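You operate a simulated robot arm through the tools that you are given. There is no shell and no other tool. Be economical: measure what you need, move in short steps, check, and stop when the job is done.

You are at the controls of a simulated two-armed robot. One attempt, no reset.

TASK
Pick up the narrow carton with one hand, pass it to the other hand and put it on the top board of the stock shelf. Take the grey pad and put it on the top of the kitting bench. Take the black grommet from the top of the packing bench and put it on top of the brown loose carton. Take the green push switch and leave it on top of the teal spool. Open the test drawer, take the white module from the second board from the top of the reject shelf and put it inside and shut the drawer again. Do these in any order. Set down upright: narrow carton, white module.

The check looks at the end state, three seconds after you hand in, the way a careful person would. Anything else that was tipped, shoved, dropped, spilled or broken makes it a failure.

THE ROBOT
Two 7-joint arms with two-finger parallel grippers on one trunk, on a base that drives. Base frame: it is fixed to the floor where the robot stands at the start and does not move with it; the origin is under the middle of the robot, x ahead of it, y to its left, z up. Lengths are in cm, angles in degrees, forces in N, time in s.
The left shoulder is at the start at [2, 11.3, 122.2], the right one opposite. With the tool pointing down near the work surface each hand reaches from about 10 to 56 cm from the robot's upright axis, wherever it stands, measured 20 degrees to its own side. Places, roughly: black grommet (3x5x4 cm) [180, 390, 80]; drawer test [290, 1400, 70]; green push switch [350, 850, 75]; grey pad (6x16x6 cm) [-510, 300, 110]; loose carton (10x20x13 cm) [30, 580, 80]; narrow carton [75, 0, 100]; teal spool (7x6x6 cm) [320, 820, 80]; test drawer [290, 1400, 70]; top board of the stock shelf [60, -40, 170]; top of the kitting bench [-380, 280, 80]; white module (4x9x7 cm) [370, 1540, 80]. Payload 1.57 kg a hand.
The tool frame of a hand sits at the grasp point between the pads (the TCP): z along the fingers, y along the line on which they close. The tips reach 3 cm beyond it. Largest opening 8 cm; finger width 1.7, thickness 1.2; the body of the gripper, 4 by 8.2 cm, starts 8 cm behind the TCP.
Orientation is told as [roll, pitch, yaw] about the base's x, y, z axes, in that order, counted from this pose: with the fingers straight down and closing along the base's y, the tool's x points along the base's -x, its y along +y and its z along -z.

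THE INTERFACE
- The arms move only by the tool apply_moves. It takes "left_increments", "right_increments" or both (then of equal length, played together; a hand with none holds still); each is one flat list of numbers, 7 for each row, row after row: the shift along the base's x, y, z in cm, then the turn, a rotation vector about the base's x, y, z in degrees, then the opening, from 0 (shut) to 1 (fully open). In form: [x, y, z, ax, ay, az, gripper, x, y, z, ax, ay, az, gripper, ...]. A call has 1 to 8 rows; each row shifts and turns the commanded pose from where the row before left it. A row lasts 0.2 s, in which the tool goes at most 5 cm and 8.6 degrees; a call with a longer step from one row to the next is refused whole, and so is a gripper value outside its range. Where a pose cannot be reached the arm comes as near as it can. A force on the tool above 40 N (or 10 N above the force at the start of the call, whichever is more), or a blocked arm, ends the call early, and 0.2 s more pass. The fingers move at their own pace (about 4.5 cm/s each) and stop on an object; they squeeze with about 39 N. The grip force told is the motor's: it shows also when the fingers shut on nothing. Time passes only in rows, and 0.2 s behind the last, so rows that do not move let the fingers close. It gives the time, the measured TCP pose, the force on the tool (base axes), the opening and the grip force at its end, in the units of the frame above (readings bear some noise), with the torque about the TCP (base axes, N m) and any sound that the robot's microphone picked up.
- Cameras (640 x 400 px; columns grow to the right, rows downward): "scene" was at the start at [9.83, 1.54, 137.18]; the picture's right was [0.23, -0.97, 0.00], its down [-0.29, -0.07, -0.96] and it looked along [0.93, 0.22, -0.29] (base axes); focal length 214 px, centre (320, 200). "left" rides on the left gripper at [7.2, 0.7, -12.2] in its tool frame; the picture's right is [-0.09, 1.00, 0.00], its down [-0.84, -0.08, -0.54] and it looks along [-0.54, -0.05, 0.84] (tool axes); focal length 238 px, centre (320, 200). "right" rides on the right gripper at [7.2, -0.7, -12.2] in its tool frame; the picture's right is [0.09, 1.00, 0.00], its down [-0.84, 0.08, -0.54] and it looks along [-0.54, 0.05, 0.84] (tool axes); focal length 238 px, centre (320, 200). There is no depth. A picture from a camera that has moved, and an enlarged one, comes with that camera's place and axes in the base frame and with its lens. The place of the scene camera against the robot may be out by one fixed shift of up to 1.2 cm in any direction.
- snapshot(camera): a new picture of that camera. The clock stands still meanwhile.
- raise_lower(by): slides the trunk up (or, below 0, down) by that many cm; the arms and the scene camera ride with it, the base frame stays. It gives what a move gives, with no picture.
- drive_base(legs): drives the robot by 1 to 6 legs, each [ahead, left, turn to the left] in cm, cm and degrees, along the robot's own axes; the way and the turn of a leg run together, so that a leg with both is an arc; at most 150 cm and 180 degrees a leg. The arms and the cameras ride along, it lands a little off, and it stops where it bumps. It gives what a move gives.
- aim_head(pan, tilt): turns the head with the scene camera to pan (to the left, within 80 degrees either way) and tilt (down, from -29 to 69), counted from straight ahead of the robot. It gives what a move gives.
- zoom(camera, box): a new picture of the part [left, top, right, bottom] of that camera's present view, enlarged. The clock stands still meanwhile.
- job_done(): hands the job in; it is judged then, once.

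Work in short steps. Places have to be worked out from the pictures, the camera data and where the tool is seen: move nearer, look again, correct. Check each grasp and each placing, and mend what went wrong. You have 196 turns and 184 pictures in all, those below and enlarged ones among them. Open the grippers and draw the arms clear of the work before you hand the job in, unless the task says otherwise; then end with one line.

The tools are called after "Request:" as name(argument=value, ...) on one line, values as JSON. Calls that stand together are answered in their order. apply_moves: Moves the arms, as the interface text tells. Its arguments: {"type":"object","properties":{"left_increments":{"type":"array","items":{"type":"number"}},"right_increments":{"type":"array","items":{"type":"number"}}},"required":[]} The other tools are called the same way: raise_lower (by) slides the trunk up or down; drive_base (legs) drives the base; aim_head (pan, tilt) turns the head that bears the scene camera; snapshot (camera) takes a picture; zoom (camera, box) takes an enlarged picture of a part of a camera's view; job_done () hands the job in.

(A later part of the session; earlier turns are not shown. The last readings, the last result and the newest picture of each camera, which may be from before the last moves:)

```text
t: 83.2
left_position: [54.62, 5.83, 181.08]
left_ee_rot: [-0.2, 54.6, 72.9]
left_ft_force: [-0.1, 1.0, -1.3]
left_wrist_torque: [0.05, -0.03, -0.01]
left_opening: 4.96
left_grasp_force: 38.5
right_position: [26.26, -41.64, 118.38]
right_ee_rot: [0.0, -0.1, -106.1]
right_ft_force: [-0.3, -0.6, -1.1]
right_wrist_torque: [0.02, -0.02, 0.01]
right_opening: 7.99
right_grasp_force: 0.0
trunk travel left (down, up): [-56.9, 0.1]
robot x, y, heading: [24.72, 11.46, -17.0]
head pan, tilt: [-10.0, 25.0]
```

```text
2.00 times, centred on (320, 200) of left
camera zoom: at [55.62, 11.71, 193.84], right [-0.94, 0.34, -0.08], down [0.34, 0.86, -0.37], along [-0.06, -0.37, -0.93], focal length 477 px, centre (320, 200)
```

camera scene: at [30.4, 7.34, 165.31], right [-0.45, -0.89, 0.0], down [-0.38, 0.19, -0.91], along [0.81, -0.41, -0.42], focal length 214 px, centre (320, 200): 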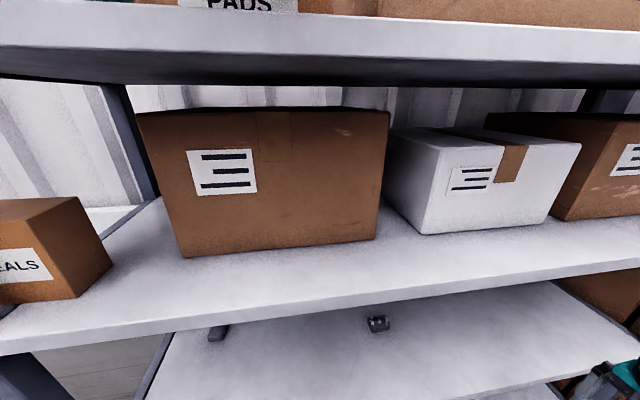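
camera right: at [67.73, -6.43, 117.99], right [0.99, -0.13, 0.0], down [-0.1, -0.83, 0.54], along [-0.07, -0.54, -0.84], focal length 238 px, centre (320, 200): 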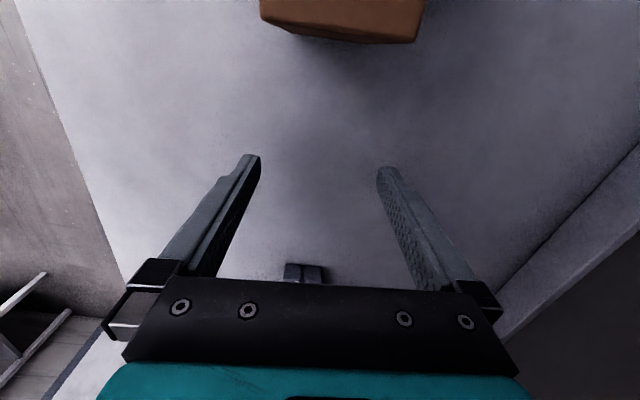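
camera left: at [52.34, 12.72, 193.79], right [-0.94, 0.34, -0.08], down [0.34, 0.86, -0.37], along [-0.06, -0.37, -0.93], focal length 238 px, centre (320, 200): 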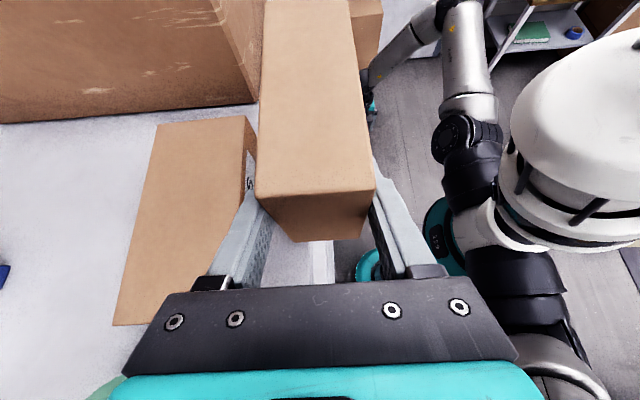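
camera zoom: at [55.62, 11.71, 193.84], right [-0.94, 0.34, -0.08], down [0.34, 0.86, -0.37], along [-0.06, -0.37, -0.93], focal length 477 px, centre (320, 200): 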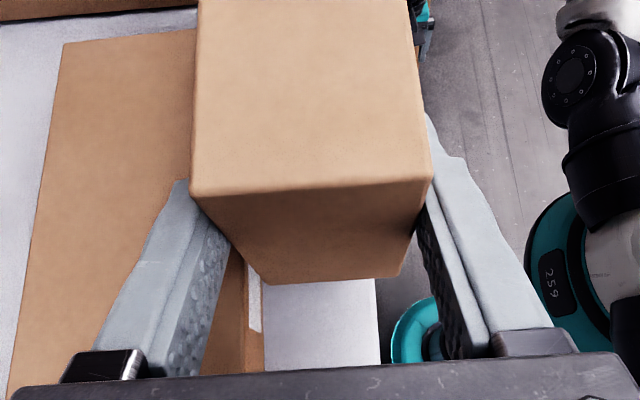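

Move the arm 0.7 cm further in and lower 2.5 cm, then look.

Request:
apply_moves(left_increments=[0.67, -0.21, 0, 0, 0, 0, 0, 0, 0, -1.2, 0, 0, 0, 0, 0, 0, -1.3, 0, 0, 0, 0])

Request:
zoom(camera="left", box=[220, 100, 420, 300])

Request:
aim_head(pan=0, tilt=-25)

Request:
snapshot(camera="scene")

```text
t: 84.0
left_position: [55.38, 5.71, 178.52]
left_ee_rot: [-0.1, 54.6, 73.0]
left_ft_force: [0.0, 0.2, -1.4]
left_wrist_torque: [0.08, -0.04, 0.03]
left_opening: 4.96
left_grasp_force: 39.2
right_position: [26.34, -41.61, 118.33]
right_ee_rot: [0.0, -0.2, -106.2]
right_ft_force: [-0.4, 0.0, 0.2]
right_wrist_torque: [-0.04, -0.02, 0.01]
right_opening: 8.01
right_grasp_force: 0.0
trunk travel left (down, up): [-56.9, 0.1]
robot x, y, heading: [25.11, 11.4, -16.8]
head pan, tilt: [-10.0, 25.0]
```

```text
2.00 times, centred on (320, 200) of left
camera zoom: at [56.45, 11.51, 191.37], right [-0.94, 0.34, -0.08], down [0.34, 0.86, -0.37], along [-0.06, -0.37, -0.93], focal length 477 px, centre (320, 200)
```

zoom: 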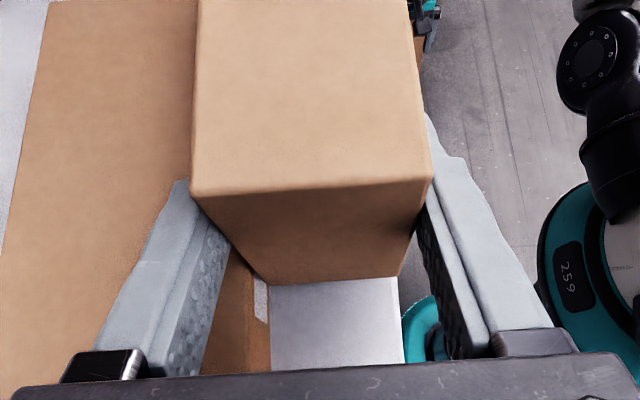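

```text
t: 85.2
left_position: [55.42, 5.68, 178.64]
left_ee_rot: [0.0, 54.6, 73.0]
left_ft_force: [-0.8, -0.7, -1.8]
left_wrist_torque: [0.07, 0.0, 0.01]
left_opening: 4.97
left_grasp_force: 38.9
right_position: [26.54, -41.6, 118.32]
right_ee_rot: [-0.1, 0.0, -106.3]
right_ft_force: [-0.1, 0.5, -0.7]
right_wrist_torque: [-0.05, -0.03, 0.0]
right_opening: 8.02
right_grasp_force: 0.1
trunk travel left (down, up): [-56.9, 0.1]
robot x, y, heading: [24.92, 11.26, -16.7]
head pan, tilt: [0.0, -25.0]
```

```text
126 pictures are left
camera scene: at [32.51, 8.37, 172.91], right [-0.29, -0.96, 0.0], down [0.4, -0.12, -0.91], along [0.87, -0.26, 0.42], focal length 214 px, centre (320, 200)
```

scene: 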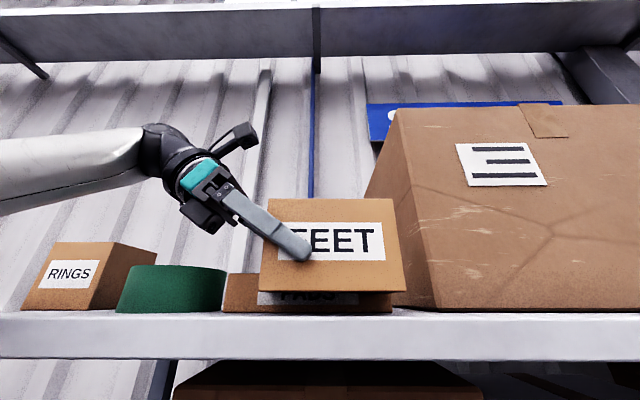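

Well aligned: carton fits between PADS and the edge, level. Lower in small steps until contact.

Request:
apply_moves(left_increments=[0, 0, -0.5, 0, 0, 0, 0, 0, 0, -0.5, 0, 0, 0, 0, 0, 0, -0.4, 0, 0, 0, 0])

Request:
zoom(camera="scene", box=[200, 220, 440, 370])

```text
t: 86.0
left_position: [55.3, 5.72, 178.24]
left_ee_rot: [-1.9, 56.5, 71.7]
left_ft_force: [-2.5, 3.7, 8.4]
left_wrist_torque: [-0.15, -0.19, 0.11]
left_opening: 4.96
left_grasp_force: 39.3
right_position: [26.58, -41.54, 118.28]
right_ee_rot: [-0.2, -0.2, -106.2]
right_ft_force: [-0.1, -0.5, 0.2]
right_wrist_torque: [-0.01, 0.05, 0.01]
right_opening: 7.99
right_grasp_force: 0.1
trunk travel left (down, up): [-56.9, 0.1]
robot x, y, heading: [24.98, 11.39, -16.8]
head pan, tilt: [0.0, -25.0]
stopped in row 3 (left hand): the force on the tool passed its limit at 43 N (the readings are from after the stop); the commanded pose is now the measured one
```

```text
2.67 times, centred on (320, 295) of scene
camera zoom: at [32.6, 8.43, 172.89], right [-0.29, -0.96, 0.0], down [0.4, -0.12, -0.91], along [0.87, -0.26, 0.42], focal length 572 px, centre (320, -53)
```

zoom: 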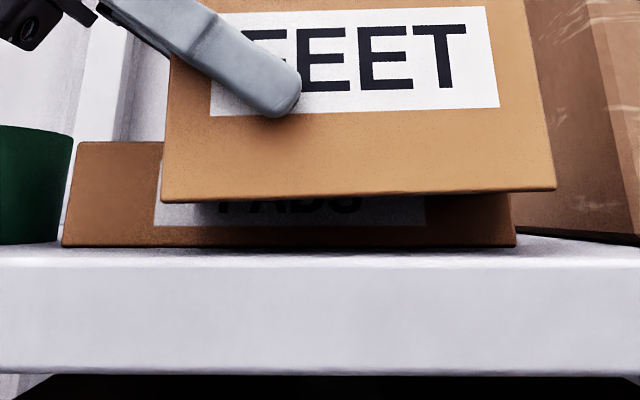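

The back finger tip touched PADS's top (z≈175.7). Lift, restore orientation, and shift 0.6 cm toward the front so the finger clears PADS.

Request:
apply_moves(left_increments=[0, 0, 1.5, 2.13, 0.4, -0.28, 0, -0.6, 0.2, 0, 0, 0, 0, 0, 0, 0, 0, 0, 0, 0, 0])

Request:
zoom(camera="left", box=[160, 60, 400, 300])

Request:
zoom(camera="scene", box=[120, 180, 440, 380])

```text
t: 86.8
left_position: [54.74, 5.88, 179.57]
left_ee_rot: [0.0, 54.2, 73.0]
left_ft_force: [-0.4, -0.5, -1.1]
left_wrist_torque: [0.07, -0.01, 0.0]
left_opening: 4.94
left_grasp_force: 39.2
right_position: [26.44, -41.65, 118.17]
right_ee_rot: [-0.1, -0.1, -106.2]
right_ft_force: [-0.9, 0.2, 0.4]
right_wrist_torque: [0.0, 0.03, 0.0]
right_opening: 7.99
right_grasp_force: 0.1
trunk travel left (down, up): [-56.9, 0.1]
robot x, y, heading: [24.69, 11.11, -16.9]
head pan, tilt: [0.0, -25.0]
```

```text
1.67 times, centred on (280, 180) of left
camera zoom: at [55.74, 11.55, 192.5], right [-0.94, 0.34, -0.07], down [0.35, 0.87, -0.36], along [-0.06, -0.36, -0.93], focal length 397 px, centre (387, 233)
```

zoom: 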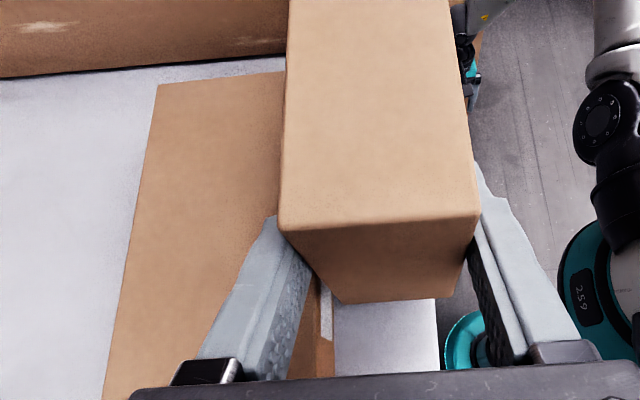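

```text
2.00 times, centred on (280, 280) of scene
camera zoom: at [32.51, 8.34, 172.91], right [-0.29, -0.96, 0.0], down [0.4, -0.12, -0.91], along [0.87, -0.26, 0.42], focal length 429 px, centre (400, 40)
```

zoom: 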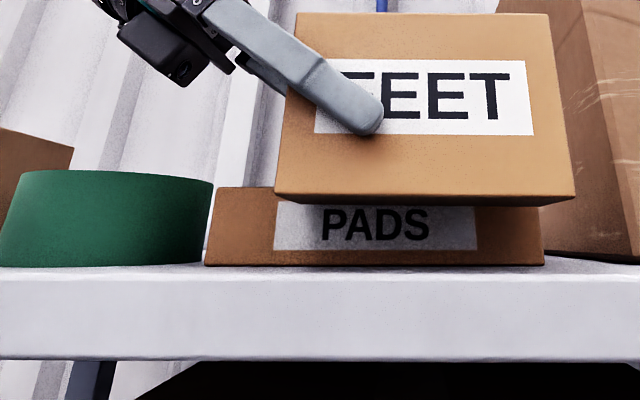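

Lower gradually; stop at contact.

Request:
apply_moves(left_increments=[0, 0, -0.6, 0, 0, 0, 0, 0, 0, -0.6, 0, 0, 0, 0, 0, 0, -0.5, 0, 0, 0, 0, 0, 0, -0.4, 0, 0, 0, 0, 0, 0, -0.3, 0, 0, 0, 0])

Request:
zoom(camera="scene", box=[120, 180, 440, 380])

Request:
zoom(camera="left", box=[160, 60, 400, 300])

```text
t: 88.1
left_position: [54.62, 5.84, 178.19]
left_ee_rot: [-1.6, 56.0, 71.7]
left_ft_force: [-1.2, 0.6, 11.4]
left_wrist_torque: [-0.3, -0.35, 0.02]
left_opening: 4.97
left_grasp_force: 39.2
right_position: [26.57, -41.59, 118.26]
right_ee_rot: [0.0, -0.1, -106.2]
right_ft_force: [0.0, 0.0, -0.1]
right_wrist_torque: [0.04, 0.03, 0.01]
right_opening: 7.99
right_grasp_force: 0.1
trunk travel left (down, up): [-56.9, 0.1]
robot x, y, heading: [25.12, 11.36, -16.8]
head pan, tilt: [0.0, -25.0]
stopped in row 5 (left hand): the force on the tool passed its limit at 41 N (the readings are from after the stop); the commanded pose is now the measured one
```

```text
2.00 times, centred on (280, 280) of scene
camera zoom: at [32.64, 8.38, 172.88], right [-0.29, -0.96, 0.0], down [0.4, -0.12, -0.91], along [0.87, -0.26, 0.42], focal length 429 px, centre (400, 40)
```

zoom: 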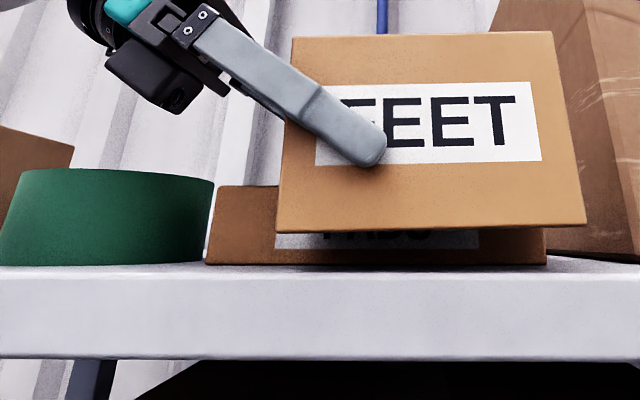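

```text
1.67 times, centred on (280, 180) of left
camera zoom: at [55.62, 11.99, 190.86], right [-0.94, 0.34, -0.09], down [0.35, 0.85, -0.39], along [-0.05, -0.4, -0.92], focal length 397 px, centre (387, 233)
```

zoom: 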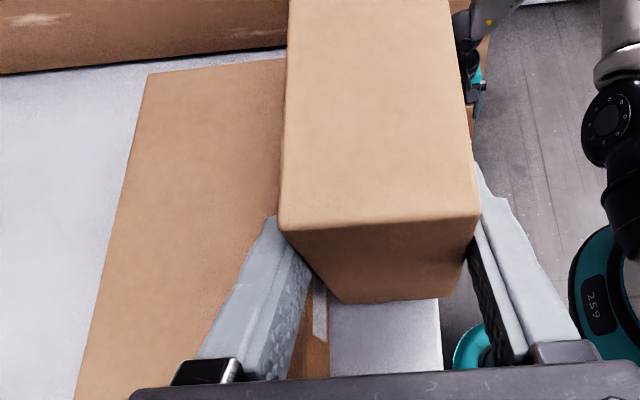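

The back finger still rests on PADS. Better: shift 12 cm right so the fingers drop into the gap between PADS and the big box. Lift, pull the right arm inward, then strafe.

Request:
apply_moves(left_increments=[0, 0, 1.5, 1.7, 0.35, -0.1, 0, 0, 0, 1, 0, 0, 0, 0, 0, 0, 0, 0, 0, 0, 0, 0, 0, 0, 0, 0, 0, 0], right_increments=[1, 3, 0, 0, 0, 0, 1, 1, 3, 0, 0, 0, 0, 1, 1, 3, 0, 0, 0, 0, 1, 0.6, 3, 0, 0, 0, 0, 1])

Request:
drive_base(legs=[[0, -12.2, 0]])

Request:
snapshot(camera="left")

Request:
snapshot(camera="scene")

```text
t: 89.1
left_position: [54.65, 5.9, 180.46]
left_ee_rot: [0.2, 54.0, 73.1]
left_ft_force: [0.2, -0.2, -1.1]
left_wrist_torque: [0.09, 0.01, 0.01]
left_opening: 4.95
left_grasp_force: 38.4
right_position: [30.08, -29.42, 118.58]
right_ee_rot: [0.0, -0.1, -106.1]
right_ft_force: [0.5, 1.2, 0.5]
right_wrist_torque: [0.02, 0.0, 0.02]
right_opening: 8.01
right_grasp_force: 0.0
trunk travel left (down, up): [-56.9, 0.1]
robot x, y, heading: [24.77, 11.82, -16.8]
head pan, tilt: [0.0, -25.0]
```

```text
t: 90.4
left_position: [51.11, -5.84, 180.41]
left_ee_rot: [0.2, 54.1, 73.2]
left_ft_force: [-0.4, 0.9, -2.1]
left_wrist_torque: [0.08, -0.02, 0.0]
left_opening: 4.96
left_grasp_force: 39.0
right_position: [26.61, -41.1, 118.41]
right_ee_rot: [0.0, -0.2, -106.2]
right_ft_force: [0.5, 0.8, 0.7]
right_wrist_torque: [0.0, 0.0, 0.01]
right_opening: 7.99
right_grasp_force: 0.1
trunk travel left (down, up): [-56.9, 0.1]
robot x, y, heading: [21.55, -0.66, -16.6]
head pan, tilt: [0.0, -25.0]
```

```text
120 pictures are left
camera left: at [52.2, -0.17, 193.36], right [-0.94, 0.34, -0.07], down [0.34, 0.87, -0.36], along [-0.06, -0.36, -0.93], focal length 238 px, centre (320, 200)
```

left: 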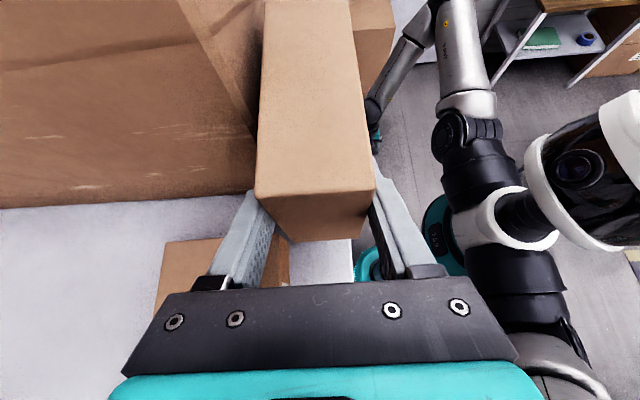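

```text
119 pictures are left
camera scene: at [28.97, -3.32, 172.91], right [-0.29, -0.96, 0.0], down [0.4, -0.12, -0.91], along [0.87, -0.26, 0.42], focal length 214 px, centre (320, 200)
```

scene: 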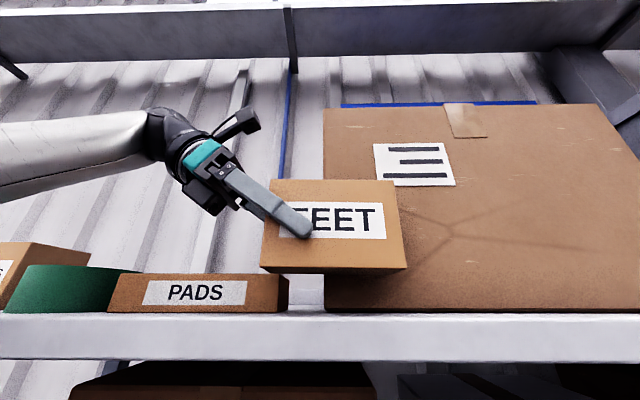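

Fingers now line up with the gap. Move 0.6 in and lower stepwise.

Request:
apply_moves(left_increments=[0.57, -0.18, 0, 0, 0, 0, 0, 0, 0, -1, 0, 0, 0, 0, 0, 0, -0.9, 0, 0, 0, 0, 0, 0, -0.5, 0, 0, 0, 0, 0, 0, -0.4, 0, 0, 0, 0])

Request:
zoom(camera="scene", box=[160, 180, 480, 380])

Request:
zoom(camera="left", box=[160, 60, 400, 300])

```text
t: 91.6
left_position: [51.63, -6.03, 177.6]
left_ee_rot: [0.3, 54.1, 73.2]
left_ft_force: [0.6, -0.4, -1.6]
left_wrist_torque: [0.09, -0.02, 0.0]
left_opening: 4.98
left_grasp_force: 39.5
right_position: [26.37, -41.21, 118.32]
right_ee_rot: [0.0, -0.1, -106.1]
right_ft_force: [0.2, -0.4, 0.5]
right_wrist_torque: [0.0, -0.03, -0.02]
right_opening: 7.99
right_grasp_force: 0.1
trunk travel left (down, up): [-56.9, 0.1]
robot x, y, heading: [21.61, -0.57, -16.4]
head pan, tilt: [0.0, -25.0]
```

```text
2.00 times, centred on (320, 280) of scene
camera zoom: at [28.93, -3.41, 172.91], right [-0.29, -0.96, 0.0], down [0.4, -0.12, -0.91], along [0.87, -0.26, 0.42], focal length 429 px, centre (320, 40)
```

zoom: 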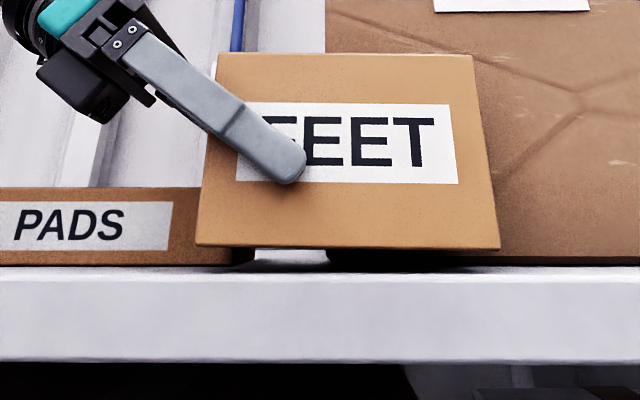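

```text
1.67 times, centred on (280, 180) of left
camera zoom: at [52.73, -0.48, 190.53], right [-0.94, 0.34, -0.07], down [0.34, 0.87, -0.36], along [-0.06, -0.36, -0.93], focal length 397 px, centre (387, 233)
```

zoom: 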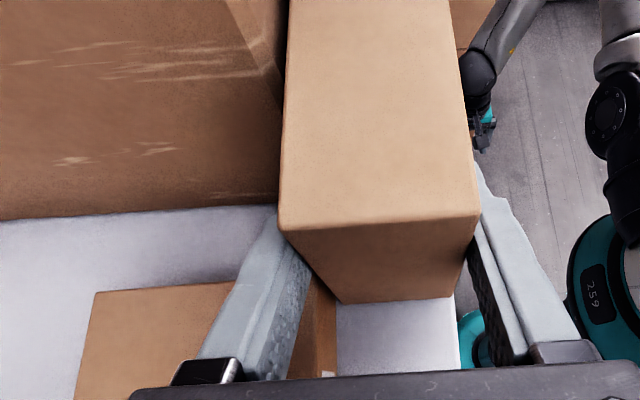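

Lower the last ~1 cm until contact.

Request:
apply_moves(left_increments=[0, 0, -0.3, 0, 0, 0, 0, 0, 0, -0.3, 0, 0, 0, 0, 0, 0, -0.2, 0, 0, 0, 0, 0, 0, -0.2, 0, 0, 0, 0, 0, 0, -0.2, 0, 0, 0, 0])

Request:
zoom(camera="scene", box=[160, 180, 480, 380])

```text
t: 92.8
left_position: [51.64, -5.9, 176.67]
left_ee_rot: [-0.1, 54.7, 73.1]
left_ft_force: [0.5, 0.1, 10.9]
left_wrist_torque: [-1.22, 0.36, 0.0]
left_opening: 4.98
left_grasp_force: 38.8
right_position: [26.5, -41.21, 118.51]
right_ee_rot: [0.0, -0.2, -106.1]
right_ft_force: [0.0, 0.5, -0.7]
right_wrist_torque: [-0.04, 0.0, -0.01]
right_opening: 7.97
right_grasp_force: 0.1
trunk travel left (down, up): [-56.9, 0.1]
robot x, y, heading: [21.67, -0.43, -16.7]
head pan, tilt: [0.0, -25.0]
```

```text
2.00 times, centred on (320, 280) of scene
camera zoom: at [28.89, -3.36, 172.93], right [-0.29, -0.96, 0.0], down [0.41, -0.12, -0.91], along [0.87, -0.26, 0.42], focal length 429 px, centre (320, 40)
```

zoom: 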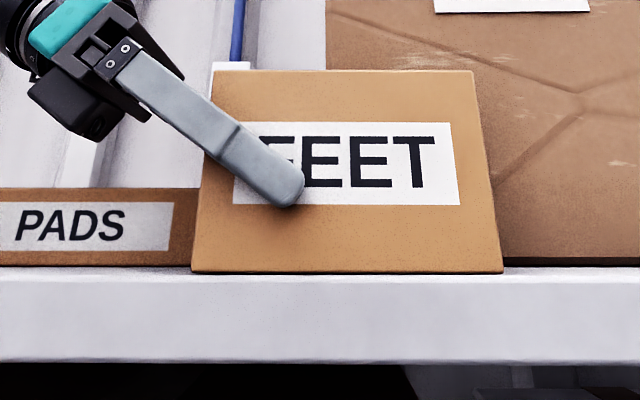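

It stands on the board. Open slightly and withdraw along the finger axis.

Request:
apply_moves(left_increments=[0, 0, 0, 0, 0, 0, 0.74, 0, 0, 0, 0, 0, 0, 0.74, 0, 0, 0, 0, 0, 0, 0.74])

Request:
apply_moves(left_increments=[0.36, 1.16, 0.9, 0, 0, 0, 0.74, 0.36, 1.16, 0.9, 0, 0, 0, 0.74, 0.36, 1.16, 0.9, 0, 0, 0, 0.74, 0.36, 1.16, 0.9, 0, 0, 0, 0.74, 0.36, 1.16, 0.9, 0, 0, 0, 0.74])

Request:
snapshot(camera="scene")

Request:
snapshot(camera="left")

```text
t: 93.6
left_position: [51.7, -6.05, 176.5]
left_ee_rot: [0.3, 54.1, 73.3]
left_ft_force: [0.8, -0.1, 0.2]
left_wrist_torque: [0.01, -0.01, 0.0]
left_opening: 5.88
left_grasp_force: 0.1
right_position: [26.62, -41.25, 118.36]
right_ee_rot: [0.0, -0.2, -106.1]
right_ft_force: [0.1, 0.4, 0.5]
right_wrist_torque: [0.0, -0.02, 0.02]
right_opening: 8.01
right_grasp_force: 0.1
trunk travel left (down, up): [-56.9, 0.1]
robot x, y, heading: [21.55, -0.45, -16.5]
head pan, tilt: [0.0, -25.0]
```

```text
t: 94.8
left_position: [53.3, -0.27, 181.04]
left_ee_rot: [0.2, 54.1, 73.3]
left_ft_force: [1.1, 0.9, 0.2]
left_wrist_torque: [0.02, -0.03, 0.05]
left_opening: 5.92
left_grasp_force: 0.1
right_position: [26.53, -41.29, 118.36]
right_ee_rot: [0.0, -0.1, -106.1]
right_ft_force: [-0.4, -0.5, -0.1]
right_wrist_torque: [0.0, 0.0, 0.03]
right_opening: 8.0
right_grasp_force: 0.0
trunk travel left (down, up): [-56.9, 0.1]
robot x, y, heading: [21.47, -0.22, -16.7]
head pan, tilt: [0.0, -25.0]
```

```text
115 pictures are left
camera scene: at [28.92, -3.38, 172.91], right [-0.29, -0.96, 0.0], down [0.4, -0.12, -0.91], along [0.87, -0.26, 0.42], focal length 214 px, centre (320, 200)
```

scene: 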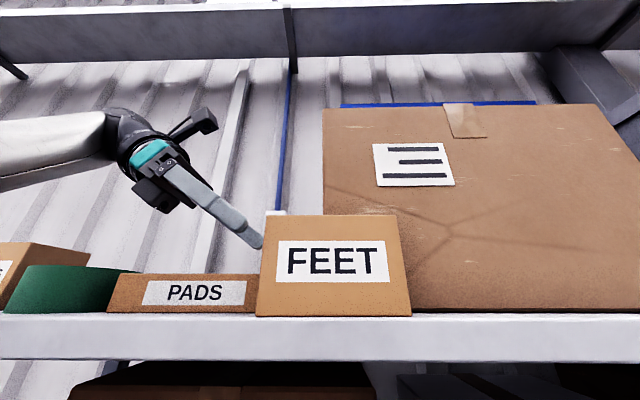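

```text
114 pictures are left
camera left: at [54.46, 5.42, 193.88], right [-0.94, 0.34, -0.07], down [0.34, 0.87, -0.36], along [-0.06, -0.36, -0.93], focal length 238 px, centre (320, 200)
```

left: 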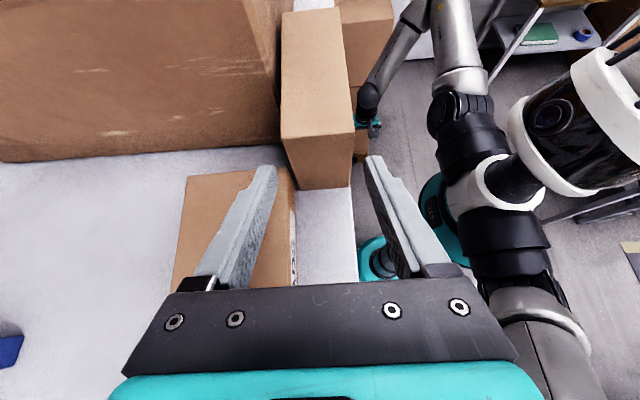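

Narrow carton stands on the top board. Back out, then bring the left arm back to a neutral pose and survey.

Request:
apply_moves(left_increments=[0.3, 1, 2, 0, 0, 0, 0.74, 0.3, 1, 2, 0, 0, 0, 0.74])

Request:
drive_base(legs=[[-38, 0, 0]])

Request:
apply_moves(left_increments=[0, 1, -4, 7.8, -2.2, 0, 1, 0, 1, -4, 7.8, -2.2, 0, 1, 0, 1, -4, 7.8, -2.2, 0, 1, 0, 1, -4, 7.8, -2.2, 0, 1, 0, 1, -4, 7.8, -2.2, 0, 1, 0, 1, -4, 7.8, -2.2, 0, 1, 0, 1, -4, 4.8, -1.4, 0, 1, 0, 1, -4, 0, 0, -8, 1], right_increments=[0, 0.5, 0, 0, 0, 8, 1, 0, 0.5, 0, 0, 0, 8, 1, 0, 0.5, 0, 0, 0, 8, 1, 0, 0.5, 0, 0, 0, 8, 1, 0, 0.5, 0, 0, 0, 8, 1, 0, 0.5, 0, 0, 0, 8, 1, 0, 0.5, 0, 0, 0, 8, 1, 0, 0.5, 0, 0, 0, 8, 1])

Request:
apply_moves(left_increments=[0, 0, -3, 0, 0, -8.4, 1, 0, 0, -3, 0, 0, -8.4, 1, 0, 0, -3, 0, 0, -8.4, 1, 0, 0, -3, 0, 0, -8.4, 1, 0, 0, -3, 0, 0, -8.4, 1, 0, 0, -3, 0, 0, -8.4, 1, 0, 0, -3, 0, 0, -8.4, 1, 0, 0, -3, 0, 0, -8.4, 1], right_increments=[0, 0, 0, 0, 0, 8, 1, 0, 0, 0, 0, 0, 8, 1, 0, 0, 0, 0, 0, 8, 1, 0, 0, 0, 0, 0, 0, 1, 0, 0, 0, 0, 0, 0, 1, 0, 0, 0, 0, 0, 0, 1, 0, 0, 0, 0, 0, 0, 1, 0, 0, 0, 0, 0, 0, 1])

Request:
aim_head(pan=75, tilt=15)

Request:
snapshot(camera="scene")

```text
t: 95.4
left_position: [53.67, 0.86, 182.97]
left_ee_rot: [0.3, 53.9, 73.1]
left_ft_force: [-1.2, 0.6, -0.1]
left_wrist_torque: [-0.01, 0.0, -0.03]
left_opening: 5.92
left_grasp_force: 0.0
left hand out of reach, approached as far as the arm can: row 2
right_position: [26.54, -41.22, 118.32]
right_ee_rot: [0.0, -0.2, -106.1]
right_ft_force: [0.3, -0.3, -0.4]
right_wrist_torque: [0.0, -0.01, 0.0]
right_opening: 7.99
right_grasp_force: 0.0
trunk travel left (down, up): [-56.9, 0.1]
robot x, y, heading: [20.96, -0.52, -16.6]
head pan, tilt: [0.0, -25.0]
```

```text
t: 97.8
left_position: [17.4, 11.69, 182.94]
left_ee_rot: [0.3, 54.2, 73.3]
left_ft_force: [-0.1, 0.1, 0.4]
left_wrist_torque: [0.04, 0.02, 0.03]
left_opening: 5.95
left_grasp_force: 0.0
right_position: [-10.05, -30.15, 118.35]
right_ee_rot: [0.0, -0.1, -106.1]
right_ft_force: [-0.3, 0.2, 0.0]
right_wrist_torque: [0.0, -0.02, 0.0]
right_opening: 7.97
right_grasp_force: 0.1
trunk travel left (down, up): [-56.9, 0.1]
robot x, y, heading: [-14.83, 10.15, -16.9]
head pan, tilt: [0.0, -25.0]
```

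```text
t: 99.6
left_position: [17.45, 19.67, 151.04]
left_ee_rot: [1.1, 0.5, 65.7]
left_ft_force: [0.2, -1.4, -0.4]
left_wrist_torque: [0.01, 0.01, 0.02]
left_opening: 8.0
left_grasp_force: 0.0
right_position: [-9.94, -26.11, 118.27]
right_ee_rot: [-0.1, -0.2, -41.9]
right_ft_force: [0.3, 0.4, -0.1]
right_wrist_torque: [-0.07, -0.01, 0.0]
right_opening: 7.98
right_grasp_force: 0.0
trunk travel left (down, up): [-56.9, 0.1]
robot x, y, heading: [-14.98, 10.16, -16.8]
head pan, tilt: [0.0, -25.0]
```

```text
t: 101.4
left_position: [17.38, 19.49, 127.03]
left_ee_rot: [1.0, 0.5, -1.6]
left_ft_force: [0.0, 0.2, 0.1]
left_wrist_torque: [0.02, -0.01, 0.01]
left_opening: 7.99
left_grasp_force: 0.1
right_position: [-10.05, -26.26, 118.39]
right_ee_rot: [-0.1, -0.1, -18.1]
right_ft_force: [0.0, 0.2, 0.3]
right_wrist_torque: [0.02, 0.01, 0.01]
right_opening: 8.03
right_grasp_force: 0.1
trunk travel left (down, up): [-56.9, 0.1]
robot x, y, heading: [-15.14, 10.42, -16.8]
head pan, tilt: [0.0, -25.0]
```

```text
t: 102.8
left_position: [17.31, 19.53, 127.07]
left_ee_rot: [1.0, 0.4, -1.6]
left_ft_force: [0.5, 0.5, -1.3]
left_wrist_torque: [0.0, 0.02, 0.0]
left_opening: 8.01
left_grasp_force: 0.0
right_position: [-10.12, -26.22, 118.29]
right_ee_rot: [0.1, -0.1, -18.1]
right_ft_force: [-0.2, 0.0, 0.7]
right_wrist_torque: [-0.03, 0.01, 0.05]
right_opening: 7.99
right_grasp_force: 0.1
trunk travel left (down, up): [-56.9, 0.1]
robot x, y, heading: [-14.67, 10.49, -16.7]
head pan, tilt: [75.0, 15.0]
```

```text
113 pictures are left
camera scene: at [-9.41, 17.55, 166.93], right [0.85, -0.53, 0.0], down [-0.14, -0.22, -0.97], along [0.51, 0.82, -0.26], focal length 214 px, centre (320, 200)
```

scene: 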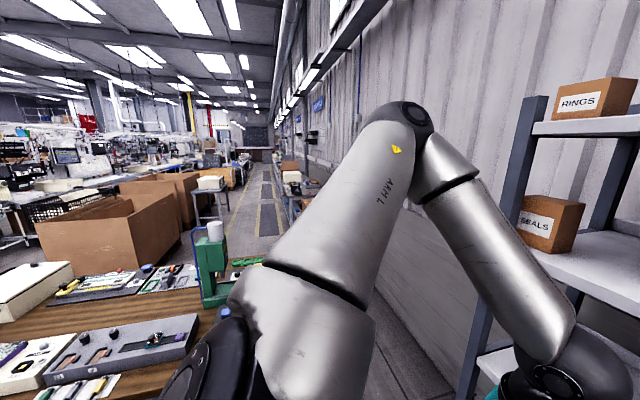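

There's an aisle leading along +y. Turn to face it and look.

Request:
drive_base(legs=[[0, 0, 95]])

Request:
aim_head(pan=0, tilt=22)

Request:
snapshot(camera="scene")

```text
t: 107.2
left_position: [-26.41, 42.11, 127.15]
left_ee_rot: [1.0, 0.4, 92.5]
left_ft_force: [0.5, -0.2, 0.4]
left_wrist_torque: [0.03, 0.0, 0.02]
left_opening: 8.01
left_grasp_force: 0.0
right_position: [21.39, 18.09, 118.25]
right_ee_rot: [0.0, -0.1, 76.1]
right_ft_force: [-0.3, -0.5, 0.8]
right_wrist_torque: [0.0, -0.02, -0.01]
right_opening: 8.0
right_grasp_force: 0.0
trunk travel left (down, up): [-56.9, 0.1]
robot x, y, heading: [-15.0, 10.85, 77.3]
head pan, tilt: [75.0, 15.0]
```

```text
t: 108.7
left_position: [-26.38, 42.16, 126.99]
left_ee_rot: [1.0, 0.5, 92.6]
left_ft_force: [-0.4, 0.4, -0.6]
left_wrist_torque: [-0.01, -0.02, -0.02]
left_opening: 7.98
left_grasp_force: 0.0
right_position: [21.42, 18.13, 118.31]
right_ee_rot: [0.0, -0.2, 76.2]
right_ft_force: [0.6, 0.4, 0.1]
right_wrist_torque: [0.01, 0.0, -0.01]
right_opening: 8.02
right_grasp_force: 0.0
trunk travel left (down, up): [-56.9, 0.1]
robot x, y, heading: [-15.02, 10.58, 77.3]
head pan, tilt: [0.0, 22.0]
```

```text
112 pictures are left
camera scene: at [-13.06, 19.94, 165.79], right [0.98, -0.22, 0.0], down [-0.08, -0.37, -0.93], along [0.2, 0.91, -0.37], focal length 214 px, centre (320, 200)
```

scene: 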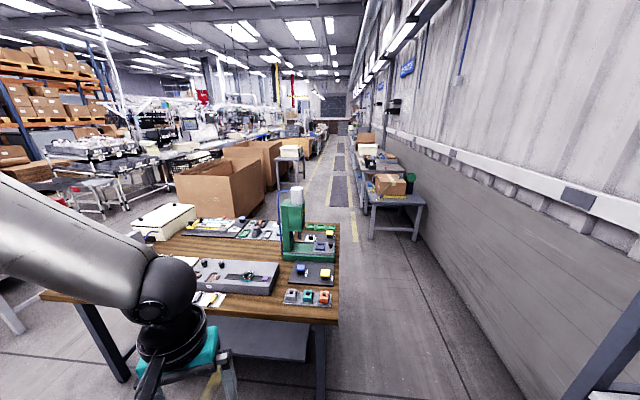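

The plant is rotated ≈-17°: aisle runs along e=(0.29,0.957), wall side n=(0.957,-0.29). Tuck the right hand in, align to the aisle and drive along it between bench and shelf.

Request:
apply_moves(right_increments=[-2.5, 2, 1, 0, 0, 0, 1, -2.5, 2, 1, 0, 0, 0, 1, -2.5, 2, 1, 0, 0, 0, 1, -2.5, 2, 1, 0, 0, 0, 1, -2.5, 2, 1, 0, 0, 0, 1])

Request:
drive_base(legs=[[0, 0, -4.2], [0, -31, 0], [100, 0, 0], [0, -4, 0], [100, 0, 0]])

Request:
snapshot(camera="scene")

```text
t: 109.9
left_position: [-26.4, 42.25, 127.13]
left_ee_rot: [1.1, 0.5, 92.5]
left_ft_force: [-0.9, -0.9, 0.1]
left_wrist_torque: [0.0, 0.04, 0.03]
left_opening: 8.0
left_grasp_force: 0.0
right_position: [9.75, 29.43, 122.6]
right_ee_rot: [-0.1, -0.2, 76.1]
right_ft_force: [-0.7, 0.4, 1.1]
right_wrist_torque: [-0.03, 0.03, 0.02]
right_opening: 8.0
right_grasp_force: 0.0
right hand out of reach, approached as far as the arm can: row 2, 3
trunk travel left (down, up): [-56.9, 0.1]
robot x, y, heading: [-14.95, 10.53, 77.7]
head pan, tilt: [0.0, 22.0]
```

```text
t: 112.0
left_position: [-6.46, 37.1, 126.79]
left_ee_rot: [-0.2, 0.7, 88.8]
left_ft_force: [0.1, 0.2, -1.0]
left_wrist_torque: [0.02, -0.01, -0.02]
left_opening: 8.01
left_grasp_force: 0.1
right_position: [28.28, 21.99, 123.08]
right_ee_rot: [-0.3, -0.2, 72.8]
right_ft_force: [-0.5, -0.5, -1.1]
right_wrist_torque: [0.01, 0.03, -0.03]
right_opening: 8.01
right_grasp_force: 0.1
trunk travel left (down, up): [-56.9, 0.1]
robot x, y, heading: [5.04, 4.19, 73.6]
head pan, tilt: [0.0, 22.0]
stopped in leg 2: the robot was blocked; the commanded pose is now the measured one
```

```text
111 pictures are left
camera scene: at [4.52, 14.15, 165.84], right [0.96, -0.28, 0.02], down [-0.09, -0.36, -0.93], along [0.27, 0.89, -0.37], focal length 214 px, centre (320, 200)
```

scene: 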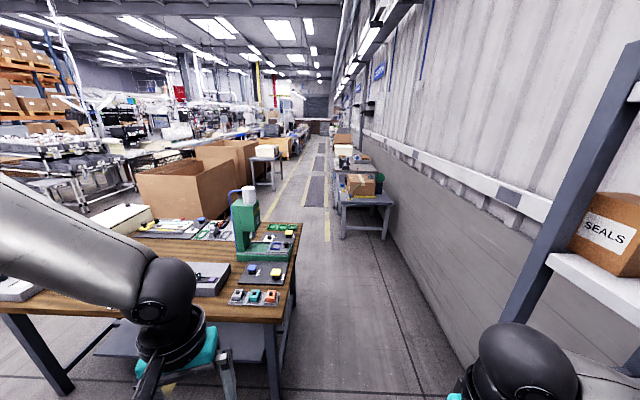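

The right elbow bumped the shelf. Back off left 5 cm; go forward past the shelf's end before shifting right.

Request:
drive_base(legs=[[0, 5, 0], [55, 0, 0], [0, -22, 0]])

Request:
aim_head(pan=-78, tilt=22)

Request:
snapshot(camera="scene")

```text
t: 117.0
left_position: [27.66, 86.3, 127.11]
left_ee_rot: [1.1, 0.5, 89.3]
left_ft_force: [-0.6, -0.2, -0.2]
left_wrist_torque: [-0.03, 0.0, -0.05]
left_opening: 8.02
left_grasp_force: 0.0
right_position: [62.31, 71.48, 122.55]
right_ee_rot: [1.1, 0.0, 73.3]
right_ft_force: [0.2, 0.0, -0.1]
right_wrist_torque: [-0.01, 0.03, -0.01]
right_opening: 8.0
right_grasp_force: 0.0
trunk travel left (down, up): [-56.9, 0.1]
robot x, y, heading: [37.21, 53.91, 73.9]
head pan, tilt: [0.0, 22.0]
```

```text
t: 118.5
left_position: [27.47, 86.22, 127.08]
left_ee_rot: [1.1, 0.5, 89.3]
left_ft_force: [0.4, 0.3, -0.3]
left_wrist_torque: [-0.02, 0.0, 0.0]
left_opening: 8.0
left_grasp_force: 0.1
right_position: [62.21, 71.52, 122.43]
right_ee_rot: [1.0, 0.1, 73.3]
right_ft_force: [-0.5, 0.2, 0.5]
right_wrist_torque: [0.02, 0.02, 0.03]
right_opening: 7.99
right_grasp_force: 0.0
trunk travel left (down, up): [-56.9, 0.1]
robot x, y, heading: [36.91, 54.09, 74.1]
head pan, tilt: [-78.0, 22.0]
```

```text
110 pictures are left
camera scene: at [46.34, 53.76, 165.79], right [-0.07, -1.0, 0.0], down [-0.37, 0.03, -0.93], along [0.92, -0.06, -0.37], focal length 214 px, centre (320, 200)
```

scene: 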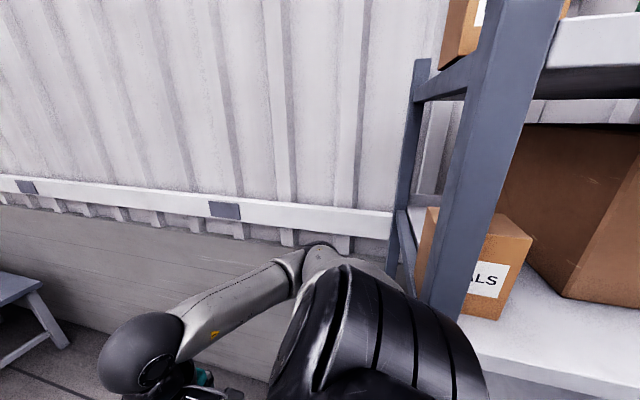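

Shelf undisturbed. Continue along the aisle 125 cm, then look ahead.

Request:
drive_base(legs=[[0, 3, -0.9], [125, 0, 0]])

Request:
aim_head(pan=-5, tilt=25)

Request:
snapshot(camera="scene")

```text
t: 125.3
left_position: [60.88, 206.33, 126.93]
left_ee_rot: [1.2, 0.5, 88.8]
left_ft_force: [-0.3, -0.1, 0.6]
left_wrist_torque: [-0.01, 0.01, 0.03]
left_opening: 8.01
left_grasp_force: 0.1
right_position: [95.22, 191.15, 122.59]
right_ee_rot: [1.0, 0.2, 72.7]
right_ft_force: [0.0, 0.3, 0.5]
right_wrist_torque: [-0.05, 0.02, 0.01]
right_opening: 8.01
right_grasp_force: 0.1
trunk travel left (down, up): [-56.9, 0.1]
robot x, y, heading: [70.13, 174.05, 73.3]
head pan, tilt: [-78.0, 22.0]
```

```text
t: 126.7
left_position: [60.76, 206.39, 127.07]
left_ee_rot: [1.1, 0.4, 88.7]
left_ft_force: [-0.1, 0.0, -0.2]
left_wrist_torque: [-0.02, -0.03, -0.01]
left_opening: 8.0
left_grasp_force: 0.0
right_position: [95.32, 191.22, 122.59]
right_ee_rot: [0.9, 0.1, 72.8]
right_ft_force: [0.6, 0.2, 0.4]
right_wrist_torque: [0.0, -0.02, 0.01]
right_opening: 7.99
right_grasp_force: 0.0
trunk travel left (down, up): [-56.9, 0.1]
robot x, y, heading: [70.23, 174.05, 73.6]
head pan, tilt: [-5.0, 25.0]
```

```text
109 pictures are left
camera scene: at [73.41, 183.01, 165.3], right [0.93, -0.37, 0.0], down [-0.16, -0.39, -0.91], along [0.33, 0.84, -0.42], focal length 214 px, centre (320, 200)
```

scene: 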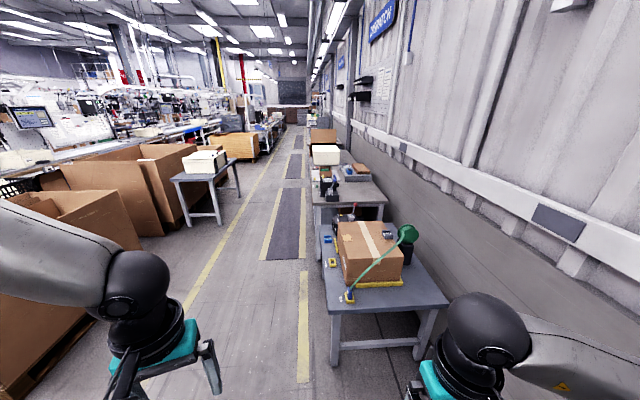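

Request:
zoom(camera="scene", box=[150, 120, 440, 300])

```text
2.21 times, centred on (295, 210) of scene
camera zoom: at [73.41, 183.01, 165.3], right [0.93, -0.37, 0.0], down [-0.16, -0.39, -0.91], along [0.33, 0.84, -0.42], focal length 473 px, centre (375, 178)
```

zoom: 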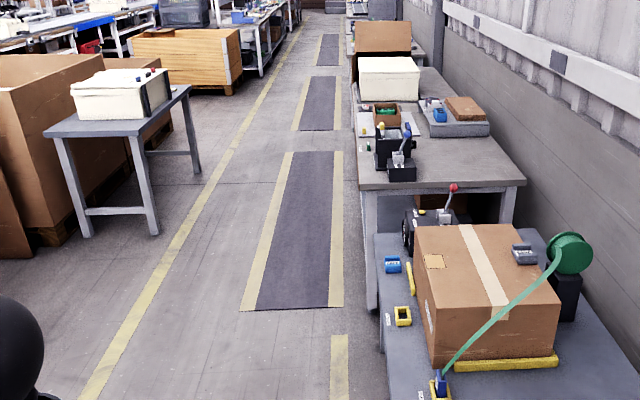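

Packing benches lie at n>27. Move left to keep clear and drive to e≈425, then turn to face bench 2.

Request:
drive_base(legs=[[0, 32, 0], [120, 0, 0], [118, 0, 0], [0, 0, -90]])

Request:
aim_head(pan=0, tilt=30)

Request:
snapshot(camera="scene")

```text
t: 144.0
left_position: [138.26, 420.2, 127.11]
left_ee_rot: [1.1, 0.5, -1.9]
left_ft_force: [0.3, 0.5, -0.1]
left_wrist_torque: [-0.01, 0.02, 0.01]
left_opening: 7.99
left_grasp_force: 0.1
right_position: [122.58, 385.75, 122.47]
right_ee_rot: [1.0, 0.0, -18.0]
right_ft_force: [-0.1, 0.8, 0.4]
right_wrist_torque: [-0.05, 0.03, 0.0]
right_opening: 8.02
right_grasp_force: 0.1
trunk travel left (down, up): [-56.9, 0.1]
robot x, y, heading: [105.99, 411.61, -17.4]
head pan, tilt: [-5.0, 25.0]
```

```text
t: 144.7
left_position: [138.27, 420.03, 127.11]
left_ee_rot: [1.2, 0.5, -2.1]
left_ft_force: [0.7, 0.1, 1.0]
left_wrist_torque: [0.01, 0.01, 0.01]
left_opening: 7.99
left_grasp_force: 0.0
right_position: [122.62, 385.91, 122.49]
right_ee_rot: [1.1, 0.1, -18.1]
right_ft_force: [0.2, -0.4, -0.8]
right_wrist_torque: [-0.01, 0.01, 0.03]
right_opening: 8.0
right_grasp_force: 0.1
trunk travel left (down, up): [-56.9, 0.1]
robot x, y, heading: [105.59, 411.33, -17.3]
head pan, tilt: [0.0, 30.0]
```

```text
107 pictures are left
camera scene: at [115.18, 407.74, 164.51], right [-0.3, -0.95, 0.0], down [-0.48, 0.15, -0.87], along [0.83, -0.26, -0.5], focal length 214 px, centre (320, 200)
```

scene: 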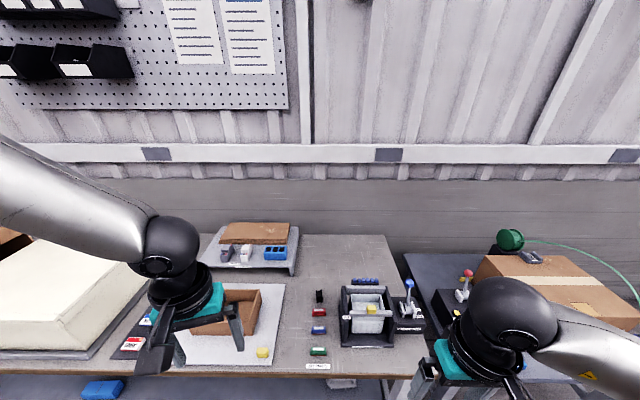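

The black grommet is at ≈(174,389). Drive closer, lower the trunk, then use the right hand.

Request:
drive_base(legs=[[18, 14, 0]])

Request:
raise_lower(by=-28)

Request:
apply_moves(right_increments=[4, -1, 1.6, 0, 0, 0, 1, 4, -1, 1.6, 0, 0, 0, 1, 4, -1, 1.6, 0, 0, 0, 1, 4, -1, 1.6, 0, 0, 0, 1, 4, -1, 1, 0, 0, 0, 1])

Request:
snapshot(camera="right")

Request:
snapshot(camera="scene")

```text
t: 146.4
left_position: [159.74, 428.39, 127.05]
left_ee_rot: [1.2, 0.6, -2.0]
left_ft_force: [-0.4, -0.3, 0.1]
left_wrist_torque: [-0.02, 0.0, -0.01]
left_opening: 7.98
left_grasp_force: 0.0
right_position: [144.08, 394.07, 122.56]
right_ee_rot: [1.0, 0.1, -18.1]
right_ft_force: [-0.4, -0.5, 0.5]
right_wrist_torque: [0.02, 0.0, 0.02]
right_opening: 7.98
right_grasp_force: 0.1
trunk travel left (down, up): [-56.9, 0.1]
robot x, y, heading: [127.25, 419.62, -17.3]
head pan, tilt: [0.0, 30.0]
```

```text
t: 149.2
left_position: [159.57, 428.35, 99.18]
left_ee_rot: [1.1, 0.5, -2.0]
left_ft_force: [-0.1, -0.2, 1.0]
left_wrist_torque: [-0.04, 0.02, 0.0]
left_opening: 8.02
left_grasp_force: 0.0
right_position: [144.03, 394.08, 94.42]
right_ee_rot: [1.0, 0.1, -18.1]
right_ft_force: [0.3, -0.4, 0.4]
right_wrist_torque: [0.02, 0.01, -0.01]
right_opening: 7.99
right_grasp_force: 0.0
trunk travel left (down, up): [-28.9, 28.1]
robot x, y, heading: [127.12, 419.41, -17.3]
head pan, tilt: [0.0, 30.0]
```

```text
t: 150.4
left_position: [159.69, 428.39, 99.03]
left_ee_rot: [1.1, 0.5, -2.0]
left_ft_force: [-0.1, 0.3, -0.4]
left_wrist_torque: [-0.02, 0.0, 0.0]
left_opening: 7.99
left_grasp_force: 0.1
right_position: [164.34, 389.19, 101.95]
right_ee_rot: [1.0, 0.3, -18.1]
right_ft_force: [0.7, 0.0, -0.7]
right_wrist_torque: [0.01, 0.03, -0.02]
right_opening: 8.0
right_grasp_force: 0.1
trunk travel left (down, up): [-28.9, 28.1]
robot x, y, heading: [127.21, 419.55, -17.4]
head pan, tilt: [0.0, 30.0]
```

```text
106 pictures are left
camera right: at [157.15, 390.65, 114.08], right [0.22, 0.98, 0.02], down [0.82, -0.19, 0.54], along [0.53, -0.1, -0.84], focal length 238 px, centre (320, 200)
```

right: 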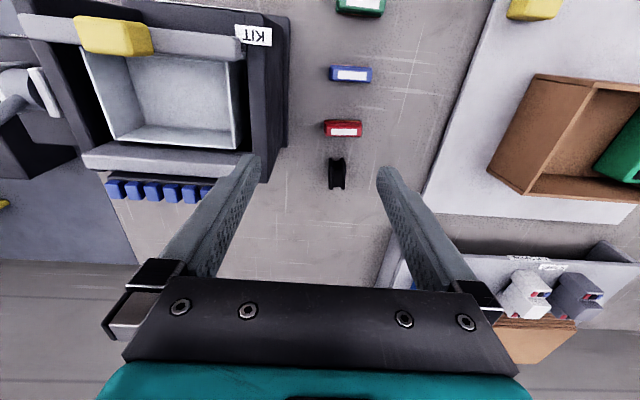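

```text
105 pictures are left
camera scene: at [136.61, 416.0, 136.5], right [-0.3, -0.95, 0.0], down [-0.48, 0.15, -0.87], along [0.83, -0.26, -0.5], focal length 214 px, centre (320, 200)
```

scene: 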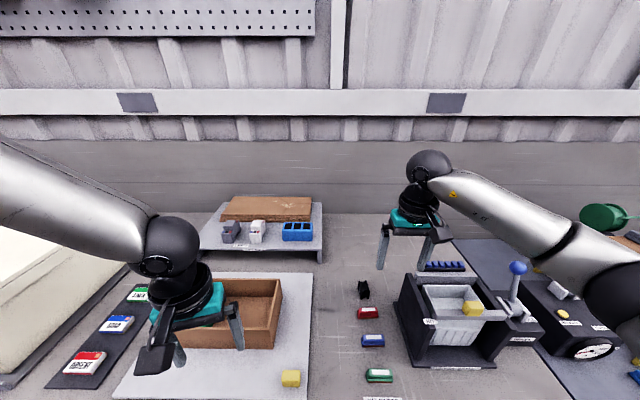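

Triangulated grommet centre ≈(174.9,390.3,78.6), bench top ≈76.6; its 3 cm side is along the closing axis. Move over it and descend partway.

Request:
apply_moves(right_increments=[2.65, 0.28, -2.5, 0, 0, 0, 0.8, 2.65, 0.28, -2.5, 0, 0, 0, 0.8, 2.65, 0.28, -2.5, 0, 0, 0, 0.8, 2.65, 0.28, -2.5, 0, 0, 0, 0.8])

Request:
snapshot(camera="right")

```text
t: 151.4
left_position: [159.64, 428.47, 99.03]
left_ee_rot: [1.0, 0.6, -1.9]
left_ft_force: [0.3, -0.2, -0.1]
left_wrist_torque: [0.01, 0.0, 0.0]
left_opening: 8.0
left_grasp_force: 0.1
right_position: [174.67, 390.22, 91.9]
right_ee_rot: [1.0, 0.1, -18.0]
right_ft_force: [0.0, 0.6, 0.1]
right_wrist_torque: [0.01, 0.0, 0.01]
right_opening: 6.41
right_grasp_force: 0.0
trunk travel left (down, up): [-28.9, 28.1]
robot x, y, heading: [127.62, 419.63, -16.9]
head pan, tilt: [0.0, 30.0]
```

```text
104 pictures are left
camera right: at [167.47, 391.78, 103.97], right [0.22, 0.98, 0.02], down [0.82, -0.19, 0.54], along [0.53, -0.1, -0.84], focal length 238 px, centre (320, 200)
```

right: 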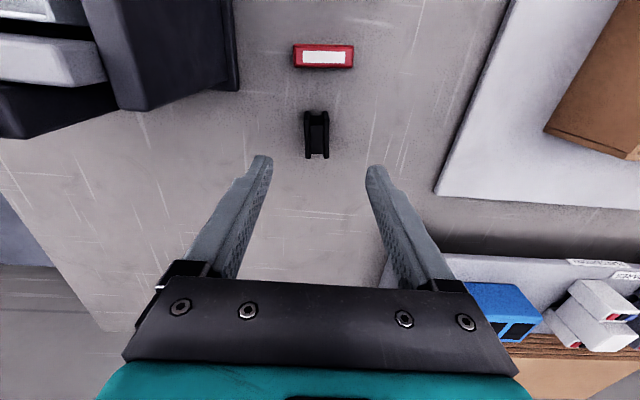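

Aligned. Descend to z 80.2 and close.

Request:
apply_moves(right_increments=[0.1, 0, -3, 0, 0, 0, 0.8, 0.1, 0, -3, 0, 0, 0, 0.8, 0.1, 0, -3, 0, 0, 0, 0.8, 0.1, 0, -2.7, 0, 0, 0, 0.8])

Request:
apply_moves(right_increments=[0, 0, 0, 0, 0, 0, 0, 0, 0, 0, 0, 0, 0, 0, 0, 0, 0, 0, 0, 0, 0, 0, 0, 0, 0, 0, 0, 0, 0, 0, 3, 0, 0, 0, 0, 0, 0, 3, 0, 0, 0, 0])

Request:
snapshot(camera="right")

```text
t: 152.4
left_position: [159.5, 428.3, 99.12]
left_ee_rot: [1.1, 0.5, -1.9]
left_ft_force: [0.6, 0.2, -0.5]
left_wrist_torque: [0.03, -0.01, 0.0]
left_opening: 8.0
left_grasp_force: 0.1
right_position: [174.04, 390.39, 80.29]
right_ee_rot: [1.0, 0.1, -18.1]
right_ft_force: [0.0, 0.7, -0.1]
right_wrist_torque: [0.01, 0.02, -0.02]
right_opening: 6.39
right_grasp_force: 0.0
right hand out of reach, approached as far as the arm can: row 4
trunk travel left (down, up): [-28.9, 28.1]
robot x, y, heading: [127.68, 419.69, -17.3]
head pan, tilt: [0.0, 30.0]
```

```text
t: 153.8
left_position: [159.55, 428.52, 98.91]
left_ee_rot: [1.1, 0.5, -2.1]
left_ft_force: [0.3, 0.6, -1.0]
left_wrist_torque: [-0.01, 0.02, 0.0]
left_opening: 8.01
left_grasp_force: 0.0
right_position: [174.15, 390.36, 86.27]
right_ee_rot: [0.9, 0.1, -18.1]
right_ft_force: [-0.4, 0.3, 0.3]
right_wrist_torque: [0.01, -0.01, -0.01]
right_opening: 2.46
right_grasp_force: 36.7
trunk travel left (down, up): [-28.9, 28.1]
robot x, y, heading: [127.21, 419.5, -17.3]
head pan, tilt: [0.0, 30.0]
```

```text
103 pictures are left
camera right: at [167.02, 391.9, 98.41], right [0.22, 0.98, 0.02], down [0.82, -0.2, 0.54], along [0.53, -0.11, -0.84], focal length 238 px, centre (320, 200)
```

right: 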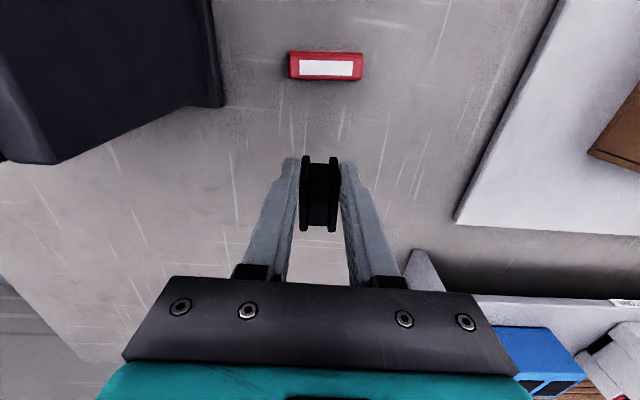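

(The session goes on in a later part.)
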